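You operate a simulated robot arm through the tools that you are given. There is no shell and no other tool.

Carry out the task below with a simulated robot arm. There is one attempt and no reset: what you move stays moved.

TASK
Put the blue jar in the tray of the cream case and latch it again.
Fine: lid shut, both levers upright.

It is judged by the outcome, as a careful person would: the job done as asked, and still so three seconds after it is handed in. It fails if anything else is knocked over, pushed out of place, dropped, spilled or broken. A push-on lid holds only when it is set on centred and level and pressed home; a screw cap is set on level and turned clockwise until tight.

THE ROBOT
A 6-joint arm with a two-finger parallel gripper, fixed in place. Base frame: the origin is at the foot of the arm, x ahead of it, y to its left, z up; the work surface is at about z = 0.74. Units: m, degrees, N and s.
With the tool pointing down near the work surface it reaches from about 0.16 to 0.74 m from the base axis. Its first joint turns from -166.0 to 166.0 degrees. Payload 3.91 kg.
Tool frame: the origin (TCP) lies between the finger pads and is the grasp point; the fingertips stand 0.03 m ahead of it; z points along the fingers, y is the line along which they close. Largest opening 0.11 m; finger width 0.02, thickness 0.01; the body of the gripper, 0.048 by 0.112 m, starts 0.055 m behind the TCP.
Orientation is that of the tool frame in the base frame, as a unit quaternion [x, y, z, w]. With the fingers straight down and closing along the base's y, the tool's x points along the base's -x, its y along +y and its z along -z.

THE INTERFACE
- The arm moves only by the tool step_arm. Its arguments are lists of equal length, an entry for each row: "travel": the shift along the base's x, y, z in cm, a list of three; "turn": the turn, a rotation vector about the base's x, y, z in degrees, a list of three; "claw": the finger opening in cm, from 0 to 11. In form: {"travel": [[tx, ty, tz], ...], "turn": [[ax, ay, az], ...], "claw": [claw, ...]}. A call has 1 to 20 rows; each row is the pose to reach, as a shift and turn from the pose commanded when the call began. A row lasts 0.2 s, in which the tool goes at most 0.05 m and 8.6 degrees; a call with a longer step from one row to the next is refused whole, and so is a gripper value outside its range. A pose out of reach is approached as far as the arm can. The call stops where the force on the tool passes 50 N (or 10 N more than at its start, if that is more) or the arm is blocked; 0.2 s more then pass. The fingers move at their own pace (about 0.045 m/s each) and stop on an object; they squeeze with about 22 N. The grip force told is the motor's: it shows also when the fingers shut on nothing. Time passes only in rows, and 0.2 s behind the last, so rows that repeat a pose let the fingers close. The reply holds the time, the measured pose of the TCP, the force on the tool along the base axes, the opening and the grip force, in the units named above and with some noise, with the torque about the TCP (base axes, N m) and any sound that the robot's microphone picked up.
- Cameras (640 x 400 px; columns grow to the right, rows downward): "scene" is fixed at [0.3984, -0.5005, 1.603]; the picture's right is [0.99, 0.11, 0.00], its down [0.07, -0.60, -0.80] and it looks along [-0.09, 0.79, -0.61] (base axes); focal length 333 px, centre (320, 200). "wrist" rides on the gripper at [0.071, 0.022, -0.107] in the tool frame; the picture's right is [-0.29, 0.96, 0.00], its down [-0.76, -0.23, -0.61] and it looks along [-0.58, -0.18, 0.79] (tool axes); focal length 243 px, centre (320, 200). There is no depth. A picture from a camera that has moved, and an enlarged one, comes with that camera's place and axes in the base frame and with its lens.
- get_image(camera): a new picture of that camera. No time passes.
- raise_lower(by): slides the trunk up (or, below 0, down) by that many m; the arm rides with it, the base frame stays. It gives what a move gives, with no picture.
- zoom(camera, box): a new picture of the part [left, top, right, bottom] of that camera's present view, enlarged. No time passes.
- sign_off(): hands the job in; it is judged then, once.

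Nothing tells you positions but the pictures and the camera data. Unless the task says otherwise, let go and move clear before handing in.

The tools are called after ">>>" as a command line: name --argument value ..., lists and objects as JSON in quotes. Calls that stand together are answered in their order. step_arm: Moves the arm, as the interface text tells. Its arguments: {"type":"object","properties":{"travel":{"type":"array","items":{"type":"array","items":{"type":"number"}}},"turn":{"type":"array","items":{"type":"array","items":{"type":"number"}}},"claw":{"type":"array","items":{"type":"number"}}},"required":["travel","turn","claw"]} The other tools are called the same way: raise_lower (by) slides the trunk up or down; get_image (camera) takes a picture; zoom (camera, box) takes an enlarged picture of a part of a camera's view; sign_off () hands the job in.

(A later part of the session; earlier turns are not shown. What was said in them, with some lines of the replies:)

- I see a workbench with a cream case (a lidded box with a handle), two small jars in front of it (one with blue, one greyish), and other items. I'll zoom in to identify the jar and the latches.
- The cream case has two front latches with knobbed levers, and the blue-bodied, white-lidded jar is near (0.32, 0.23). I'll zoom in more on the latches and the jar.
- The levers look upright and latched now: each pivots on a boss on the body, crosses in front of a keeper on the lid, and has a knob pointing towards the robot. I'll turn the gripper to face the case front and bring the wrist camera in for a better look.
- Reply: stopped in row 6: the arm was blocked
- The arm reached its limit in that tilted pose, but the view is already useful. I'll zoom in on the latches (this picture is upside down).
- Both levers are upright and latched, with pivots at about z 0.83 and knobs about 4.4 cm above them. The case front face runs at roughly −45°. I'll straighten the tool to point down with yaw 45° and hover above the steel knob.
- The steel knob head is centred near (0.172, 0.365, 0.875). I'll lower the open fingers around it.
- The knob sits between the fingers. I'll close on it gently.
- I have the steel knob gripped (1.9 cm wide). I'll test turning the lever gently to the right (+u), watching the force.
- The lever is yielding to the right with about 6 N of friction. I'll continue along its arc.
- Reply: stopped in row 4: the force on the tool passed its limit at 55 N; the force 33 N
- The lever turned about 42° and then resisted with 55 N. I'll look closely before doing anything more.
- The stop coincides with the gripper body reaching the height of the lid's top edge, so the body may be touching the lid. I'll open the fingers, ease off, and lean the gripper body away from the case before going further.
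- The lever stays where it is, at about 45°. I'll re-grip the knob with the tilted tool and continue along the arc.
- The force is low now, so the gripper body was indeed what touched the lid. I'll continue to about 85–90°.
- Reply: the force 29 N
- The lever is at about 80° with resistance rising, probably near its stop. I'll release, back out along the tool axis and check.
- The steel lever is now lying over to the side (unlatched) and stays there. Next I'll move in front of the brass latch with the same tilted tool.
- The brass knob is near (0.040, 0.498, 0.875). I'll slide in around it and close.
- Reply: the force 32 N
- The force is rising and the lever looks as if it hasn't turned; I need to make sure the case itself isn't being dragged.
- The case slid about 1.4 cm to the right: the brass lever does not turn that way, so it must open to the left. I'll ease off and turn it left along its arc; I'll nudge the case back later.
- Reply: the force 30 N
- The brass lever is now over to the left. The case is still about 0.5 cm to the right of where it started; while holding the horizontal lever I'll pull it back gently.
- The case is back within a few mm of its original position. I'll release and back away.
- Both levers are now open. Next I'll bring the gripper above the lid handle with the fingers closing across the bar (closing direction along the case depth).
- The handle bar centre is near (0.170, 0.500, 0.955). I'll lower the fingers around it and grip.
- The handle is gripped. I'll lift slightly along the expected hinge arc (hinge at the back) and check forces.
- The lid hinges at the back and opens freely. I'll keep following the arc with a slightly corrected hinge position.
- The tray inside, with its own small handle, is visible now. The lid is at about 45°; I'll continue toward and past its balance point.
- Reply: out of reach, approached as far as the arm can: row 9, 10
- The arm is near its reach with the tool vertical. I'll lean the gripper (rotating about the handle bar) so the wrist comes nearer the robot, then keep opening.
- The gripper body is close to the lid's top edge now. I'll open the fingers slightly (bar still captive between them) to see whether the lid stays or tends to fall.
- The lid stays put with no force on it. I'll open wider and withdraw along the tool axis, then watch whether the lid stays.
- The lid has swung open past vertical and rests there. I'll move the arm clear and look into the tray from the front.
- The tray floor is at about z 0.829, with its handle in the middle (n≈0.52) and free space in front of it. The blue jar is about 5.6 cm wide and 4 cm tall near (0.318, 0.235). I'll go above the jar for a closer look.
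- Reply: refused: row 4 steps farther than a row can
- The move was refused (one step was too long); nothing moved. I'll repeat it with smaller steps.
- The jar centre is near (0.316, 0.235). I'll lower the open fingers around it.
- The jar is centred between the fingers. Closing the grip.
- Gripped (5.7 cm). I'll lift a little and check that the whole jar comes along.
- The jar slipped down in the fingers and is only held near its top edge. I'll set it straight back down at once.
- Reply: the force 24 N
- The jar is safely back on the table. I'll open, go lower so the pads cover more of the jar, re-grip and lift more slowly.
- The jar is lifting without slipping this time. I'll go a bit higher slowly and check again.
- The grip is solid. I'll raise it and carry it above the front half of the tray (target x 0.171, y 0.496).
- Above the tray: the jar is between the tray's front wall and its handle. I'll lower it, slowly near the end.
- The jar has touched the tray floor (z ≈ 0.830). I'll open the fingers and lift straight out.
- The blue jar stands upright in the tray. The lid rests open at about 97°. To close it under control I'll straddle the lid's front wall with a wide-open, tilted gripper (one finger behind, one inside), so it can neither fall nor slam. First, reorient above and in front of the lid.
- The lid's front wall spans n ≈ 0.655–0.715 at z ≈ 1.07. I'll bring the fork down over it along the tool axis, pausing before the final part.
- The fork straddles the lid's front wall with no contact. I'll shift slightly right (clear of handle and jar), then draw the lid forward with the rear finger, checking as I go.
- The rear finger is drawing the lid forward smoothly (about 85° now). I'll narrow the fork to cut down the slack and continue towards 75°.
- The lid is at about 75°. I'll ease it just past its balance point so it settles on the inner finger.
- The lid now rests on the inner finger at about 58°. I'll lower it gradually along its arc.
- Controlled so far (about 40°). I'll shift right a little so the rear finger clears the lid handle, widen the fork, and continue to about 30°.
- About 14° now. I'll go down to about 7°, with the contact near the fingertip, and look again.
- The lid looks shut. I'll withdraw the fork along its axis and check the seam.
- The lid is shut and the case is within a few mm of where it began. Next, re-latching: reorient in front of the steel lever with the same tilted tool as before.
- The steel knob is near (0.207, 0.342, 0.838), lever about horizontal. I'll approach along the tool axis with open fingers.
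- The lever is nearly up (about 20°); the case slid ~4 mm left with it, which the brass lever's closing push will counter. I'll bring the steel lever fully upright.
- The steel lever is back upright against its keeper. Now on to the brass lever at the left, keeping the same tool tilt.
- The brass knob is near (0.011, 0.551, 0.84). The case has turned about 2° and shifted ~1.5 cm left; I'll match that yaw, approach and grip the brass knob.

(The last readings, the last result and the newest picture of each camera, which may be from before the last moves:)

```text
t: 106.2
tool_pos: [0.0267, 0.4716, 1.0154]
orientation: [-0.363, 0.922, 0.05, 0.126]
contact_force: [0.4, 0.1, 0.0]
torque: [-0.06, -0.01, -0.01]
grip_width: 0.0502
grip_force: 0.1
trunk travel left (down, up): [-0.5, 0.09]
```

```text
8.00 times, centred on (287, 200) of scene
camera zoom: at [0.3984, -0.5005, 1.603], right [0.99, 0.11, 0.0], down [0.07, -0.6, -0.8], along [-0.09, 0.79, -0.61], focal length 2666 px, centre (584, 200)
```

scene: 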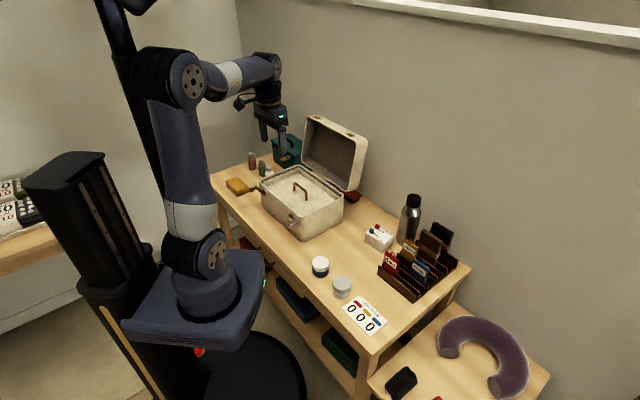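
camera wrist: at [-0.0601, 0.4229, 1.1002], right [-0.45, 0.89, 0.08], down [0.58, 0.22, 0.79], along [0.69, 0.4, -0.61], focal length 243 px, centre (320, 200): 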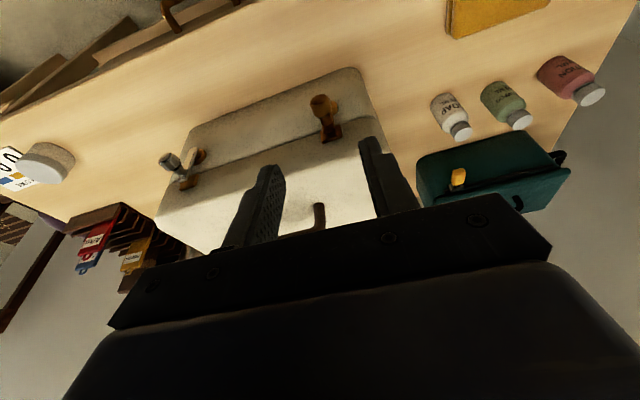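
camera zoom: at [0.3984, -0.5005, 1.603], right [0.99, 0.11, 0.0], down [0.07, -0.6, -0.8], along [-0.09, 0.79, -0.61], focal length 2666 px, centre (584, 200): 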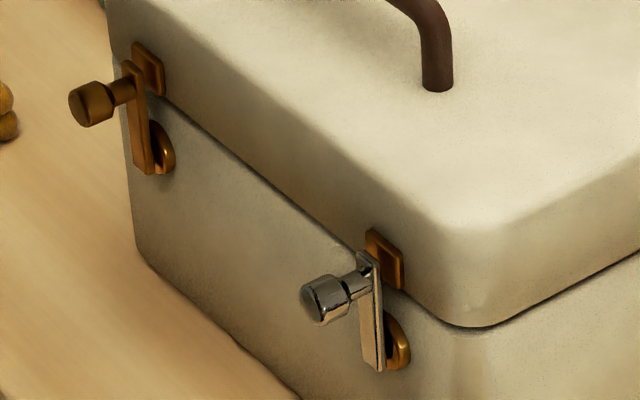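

>>> zoom --camera "scene" --box '[265, 175, 289, 199]'

>>> zoom --camera "wrist" --box '[285, 80, 365, 160]'

>>> zoom --camera "scene" --box '[282, 198, 306, 222]'

```text
16.00 times, centred on (277, 187) of scene
camera zoom: at [0.3984, -0.5005, 1.603], right [0.99, 0.11, 0.0], down [0.07, -0.6, -0.8], along [-0.09, 0.79, -0.61], focal length 5332 px, centre (1008, 408)
```

zoom: 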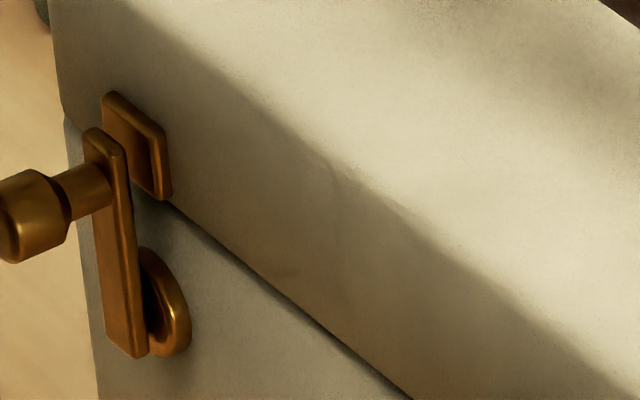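

```text
5.00 times, centred on (325, 120) of wrist
camera zoom: at [-0.0601, 0.4229, 1.1002], right [-0.45, 0.89, 0.08], down [0.58, 0.22, 0.79], along [0.69, 0.4, -0.61], focal length 1213 px, centre (295, 600)
```

zoom: 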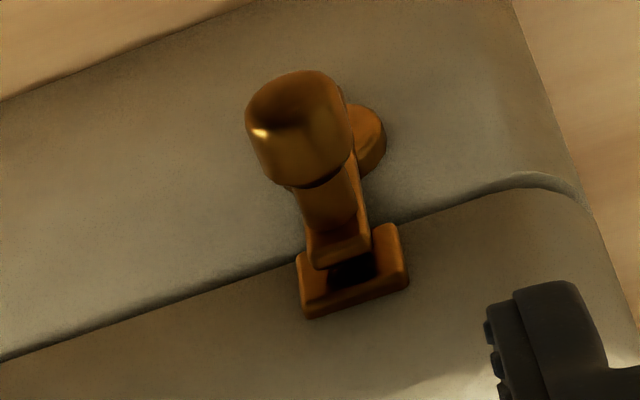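

```text
16.00 times, centred on (294, 210) of scene
camera zoom: at [0.3984, -0.5005, 1.603], right [0.99, 0.11, 0.0], down [0.07, -0.6, -0.8], along [-0.09, 0.79, -0.61], focal length 5332 px, centre (736, 40)
```

zoom: 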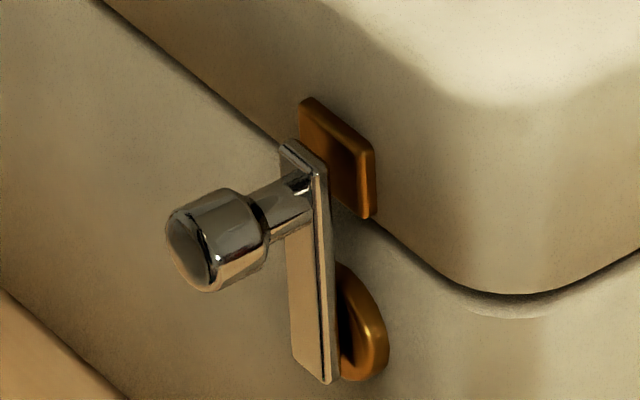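

Both levers read vertical (within about 2°) and the seam is closed. The case has ended about 1.5 cm from its original spot, so I'll grip the lid handle and slide it back gently; first I move above the handle.

>>> step_arm --travel '[[0, 0, 3], [0.5, 0, 6], [2, 0.2, 9], [3.6, 0.4, 10.5], [5.3, 0.6, 10.5], [7, 0.8, 10.5], [8.7, 1, 10.5], [10.4, 1.2, 10.5], [12, 1.4, 10.5], [13.5, 1.6, 10.5], [14.8, 1.7, 10.5], [15.8, 1.8, 10.5]]' --turn '[[0, 1.38, -7.15], [0, 2.75, -14.3], [0, 4.1, -21.45], [0.1, 5.5, -28.6], [0.1, 6.9, -35.75], [0.1, 8.25, -42.9], [0.1, 9.6, -50.05], [0.1, 11, -57.2], [0.1, 12.4, -64.35], [0.1, 13.75, -71.5], [0.1, 15.1, -78.65], [0.14, 16.5, -85.8]]' --claw '[5, 5, 5, 5, 5, 5, 5, 5, 5, 5, 5, 5]'

>>> get_image --camera "wrist"

>>> zoom --camera "scene" --box '[235, 130, 365, 250]'

```text
t: 108.8
tool_pos: [0.1861, 0.4892, 1.1204]
orientation: [0.372, 0.928, -0.001, 0.004]
contact_force: [0.3, 0.0, 0.7]
torque: [-0.02, -0.01, 0.02]
grip_width: 0.0499
grip_force: 0.2
trunk travel left (down, up): [-0.5, 0.09]
```

```text
taken
camera wrist: at [0.1463, 0.5555, 1.2275], right [0.87, 0.49, 0.0], down [0.39, -0.69, 0.61], along [0.31, -0.53, -0.79], focal length 243 px, centre (320, 200)
```

wrist: 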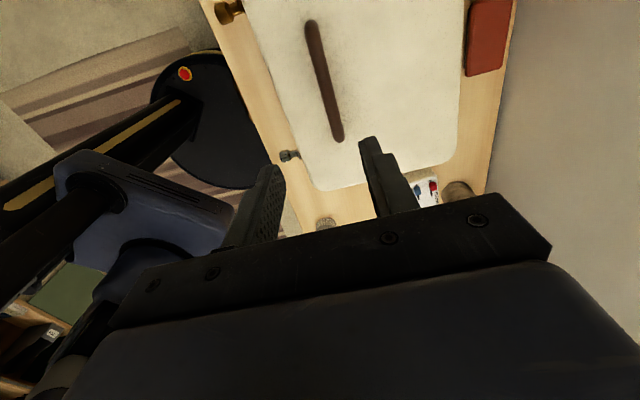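

```text
3.33 times, centred on (300, 190) of scene
camera zoom: at [0.3984, -0.5005, 1.603], right [0.99, 0.11, 0.0], down [0.07, -0.6, -0.8], along [-0.09, 0.79, -0.61], focal length 1111 px, centre (387, 233)
```

zoom: 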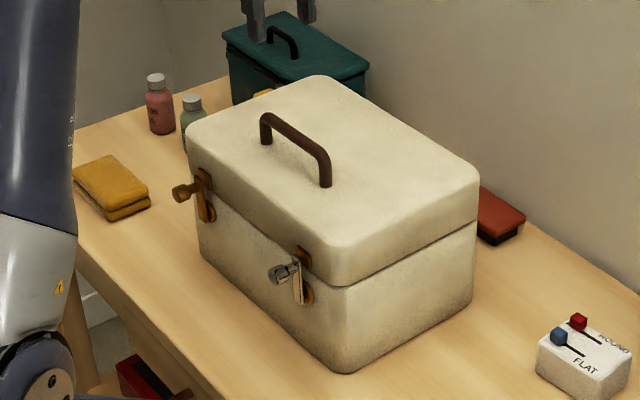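

>>> step_arm --travel '[[-0.1, 0.9, -4], [-0.1, 1.7, -8], [-0.1, 1.7, -12], [-0.1, 1.7, -15.2], [-0.1, 1.7, -15.2]]' --turn '[[0, 0, 0], [0, 0, 0], [0, 0, 0], [0, 0, 0], [0, 0, 0]]' --claw '[5, 5, 5, 5, 5]'

>>> get_image --camera "wrist"

```text
t: 110.0
tool_pos: [0.1858, 0.5078, 0.9666]
orientation: [0.37, 0.929, -0.001, 0.004]
contact_force: [0.0, -0.1, 0.0]
torque: [0.03, 0.01, 0.0]
grip_width: 0.05
grip_force: 0.1
trunk travel left (down, up): [-0.5, 0.09]
```

```text
taken
camera wrist: at [0.1469, 0.5743, 1.0736], right [0.87, 0.5, 0.0], down [0.39, -0.69, 0.61], along [0.31, -0.53, -0.79], focal length 243 px, centre (320, 200)
```

wrist: 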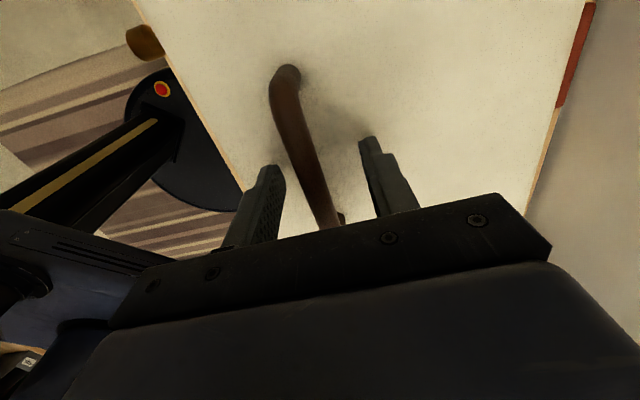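

>>> step_arm --travel '[[0, 0, 0], [0, 0, 0], [0, 0, 0], [0, 0, 0]]' --turn '[[0, 0, 0], [0, 0, 0], [0, 0, 0], [0, 0, 0]]' --claw '[3, 2, 1, 0.5]'

>>> step_arm --travel '[[-0.28, -0.11, 0], [-0.56, -0.23, 0], [-0.85, -0.34, 0], [-1.13, -0.46, 0], [-1.41, -0.57, 0], [-1.41, -0.57, 0]]' --turn '[[0, 0, -0.3], [0, 0, -0.6], [0, 0, -0.9], [0, 0, -1.2], [0, 0, -1.3], [0, 0, -1.3]]' --claw '[0.5, 0.5, 0.5, 0.5, 0.5, 0.5]'

>>> zoom --camera "scene" --box '[262, 175, 312, 225]'

>>> zoom --camera "scene" --box '[235, 130, 365, 250]'

```text
t: 111.0
tool_pos: [0.185, 0.5072, 0.9675]
orientation: [0.371, 0.929, -0.001, 0.003]
contact_force: [-5.4, -6.6, 2.3]
torque: [-0.19, -0.03, -0.24]
grip_width: 0.0138
grip_force: 21.4
trunk travel left (down, up): [-0.5, 0.09]
```

```text
t: 112.3
tool_pos: [0.1705, 0.5016, 0.9678]
orientation: [0.382, 0.924, -0.001, 0.004]
contact_force: [3.6, 1.7, 0.3]
torque: [-0.03, -0.02, -0.01]
grip_width: 0.0137
grip_force: 21.9
trunk travel left (down, up): [-0.5, 0.09]
```

```text
8.00 times, centred on (287, 200) of scene
camera zoom: at [0.3984, -0.5005, 1.603], right [0.99, 0.11, 0.0], down [0.07, -0.6, -0.8], along [-0.09, 0.79, -0.61], focal length 2666 px, centre (584, 200)
```

zoom: 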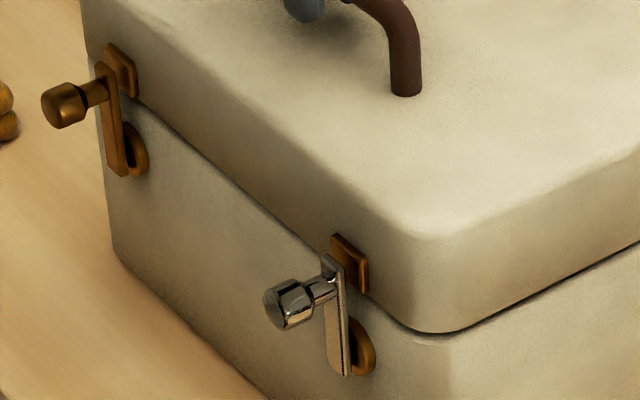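

```text
3.33 times, centred on (300, 190) of scene
camera zoom: at [0.3984, -0.5005, 1.603], right [0.99, 0.11, 0.0], down [0.07, -0.6, -0.8], along [-0.09, 0.79, -0.61], focal length 1111 px, centre (387, 233)
```

zoom: 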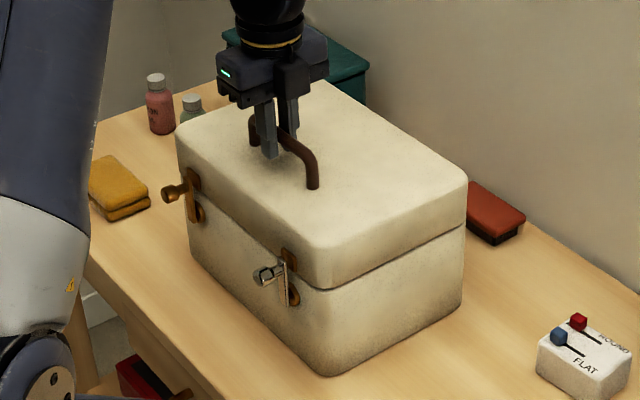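

The case is back within a few millimetres of its original place, with both levers upright. I'll release the handle and move clear.

>>> step_arm --travel '[[0, 0, 0], [0, 0, 0], [0, 0, 0], [0, 0, 2], [0, 0, 5], [0, 0, 9], [0, 0, 13], [-1, -3, 17], [-2, -6, 20], [-3, -9, 23], [-4, -12, 25]]' --turn '[[0, 0, 0], [0, 0, 0], [0, 0, 0], [0, 0, 0], [0, 0, 0], [0, 0, 0], [0, 0, 0], [0, 0, 0], [0, 0, 0], [0, 0, 0], [0, 0, 0]]' --claw '[2.5, 4, 5, 5, 5, 5, 5, 5, 5, 5, 5]'

>>> get_image --camera "scene"

>>> zoom --camera "scene" --box '[262, 175, 312, 225]'

>>> zoom --camera "scene" --box '[240, 130, 370, 250]'

```text
refused: row 8 steps farther than a row can; nothing moved
```

```text
taken
```

scene: 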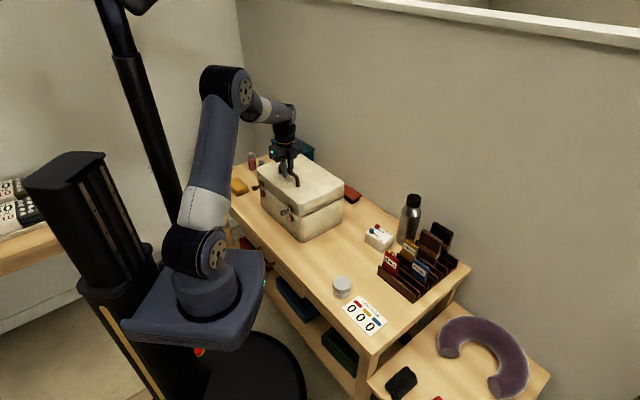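

```text
8.00 times, centred on (287, 200) of scene
camera zoom: at [0.3984, -0.5005, 1.603], right [0.99, 0.11, 0.0], down [0.07, -0.6, -0.8], along [-0.09, 0.79, -0.61], focal length 2666 px, centre (584, 200)
```

zoom: 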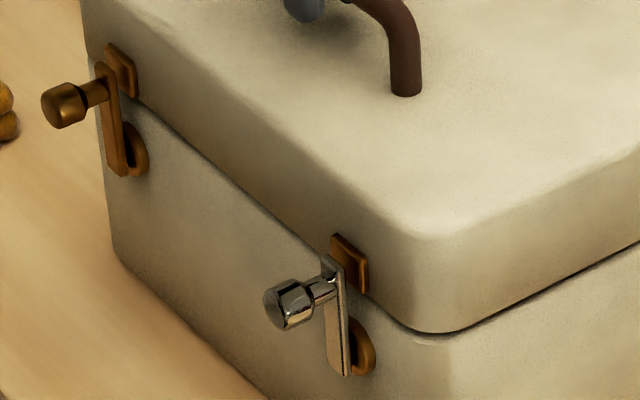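

```text
3.33 times, centred on (305, 190) of scene
camera zoom: at [0.3984, -0.5005, 1.603], right [0.99, 0.11, 0.0], down [0.07, -0.6, -0.8], along [-0.09, 0.79, -0.61], focal length 1111 px, centre (370, 233)
```

zoom: 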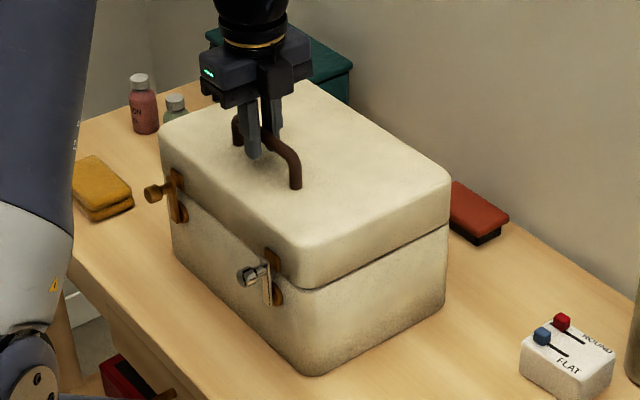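

The last move was refused for one over-long step, so the gripper still holds the handle; the case and levers match the starting picture closely. I'll release and retreat with smaller steps.

>>> step_arm --travel '[[0, 0, 0], [0, 0, 0], [0, 0, 0], [0, 0, 2], [0, 0, 5], [0, 0, 9], [0, 0, 13], [-0.8, -2, 16.5], [-1.8, -5, 19], [-2.8, -8, 21.5], [-3.8, -11, 24]]' --turn '[[0, 0, 0], [0, 0, 0], [0, 0, 0], [0, 0, 0], [0, 0, 0], [0, 0, 0], [0, 0, 0], [0, 0, 0], [0, 0, 0], [0, 0, 0], [0, 0, 0]]' --claw '[2.5, 4, 5, 5, 5, 5, 5, 5, 5, 5, 5]'

>>> get_image --camera "scene"

>>> zoom --camera "scene" --box '[262, 175, 312, 225]'

>>> zoom --camera "scene" --box '[240, 130, 370, 250]'

```text
t: 114.8
tool_pos: [0.1349, 0.3872, 1.2074]
orientation: [0.381, 0.924, -0.001, 0.004]
contact_force: [1.3, -0.3, 0.1]
torque: [-0.04, -0.03, 0.02]
grip_width: 0.0502
grip_force: 0.1
trunk travel left (down, up): [-0.5, 0.09]
```

```text
taken
```

scene: 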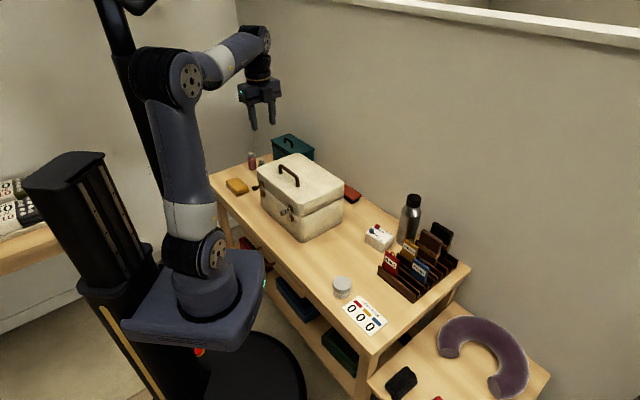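

```text
8.00 times, centred on (287, 200) of scene
camera zoom: at [0.3984, -0.5005, 1.603], right [0.99, 0.11, 0.0], down [0.07, -0.6, -0.8], along [-0.09, 0.79, -0.61], focal length 2666 px, centre (584, 200)
```

zoom: 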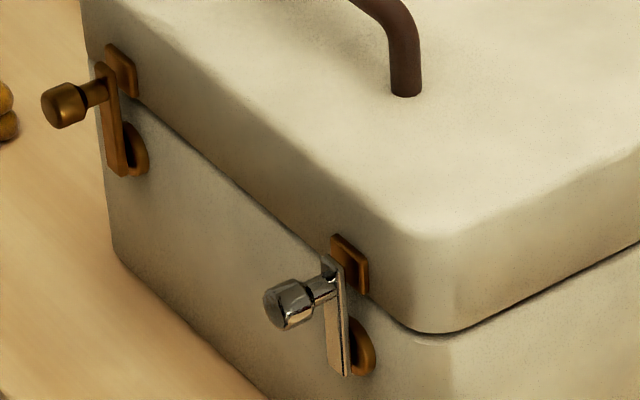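

```text
3.33 times, centred on (305, 190) of scene
camera zoom: at [0.3984, -0.5005, 1.603], right [0.99, 0.11, 0.0], down [0.07, -0.6, -0.8], along [-0.09, 0.79, -0.61], focal length 1111 px, centre (370, 233)
```

zoom: 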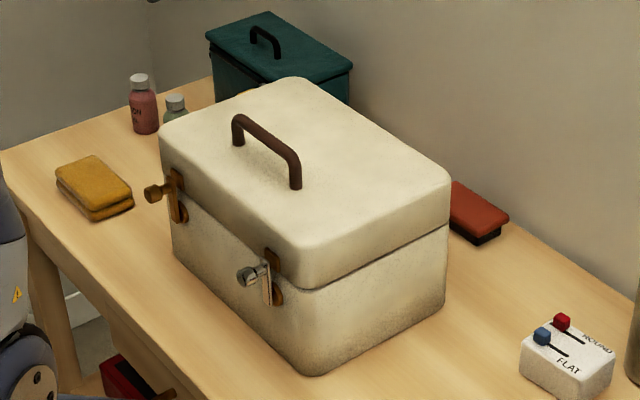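

The blue jar is in the tray, the lid is shut with an even seam, and both levers stand upright over their keepers. The other objects are where they started and the arm is clear, so I'm handing in.

>>> sign_off

```text
The job is handed in.
```

I put the blue jar in the tray of the cream case, shut the lid and latched it again, and the job is handed in. In the last pictures the seam is even and both levers stand upright, within about 2°.

- **The jar:** it slipped in my first grip about 2 cm above the table. I set it down, gripped it lower and placed it upright at the front of the tray. I couldn't see it after the lid closed.
- **The case:** it slid up to about 1.5 cm while I worked the levers. I pulled it back by the handle, and it now sits within a few millimetres of where it started.
- **Everything else:** nothing else on the bench looks moved in the final picture, and the arm is clear of the case.
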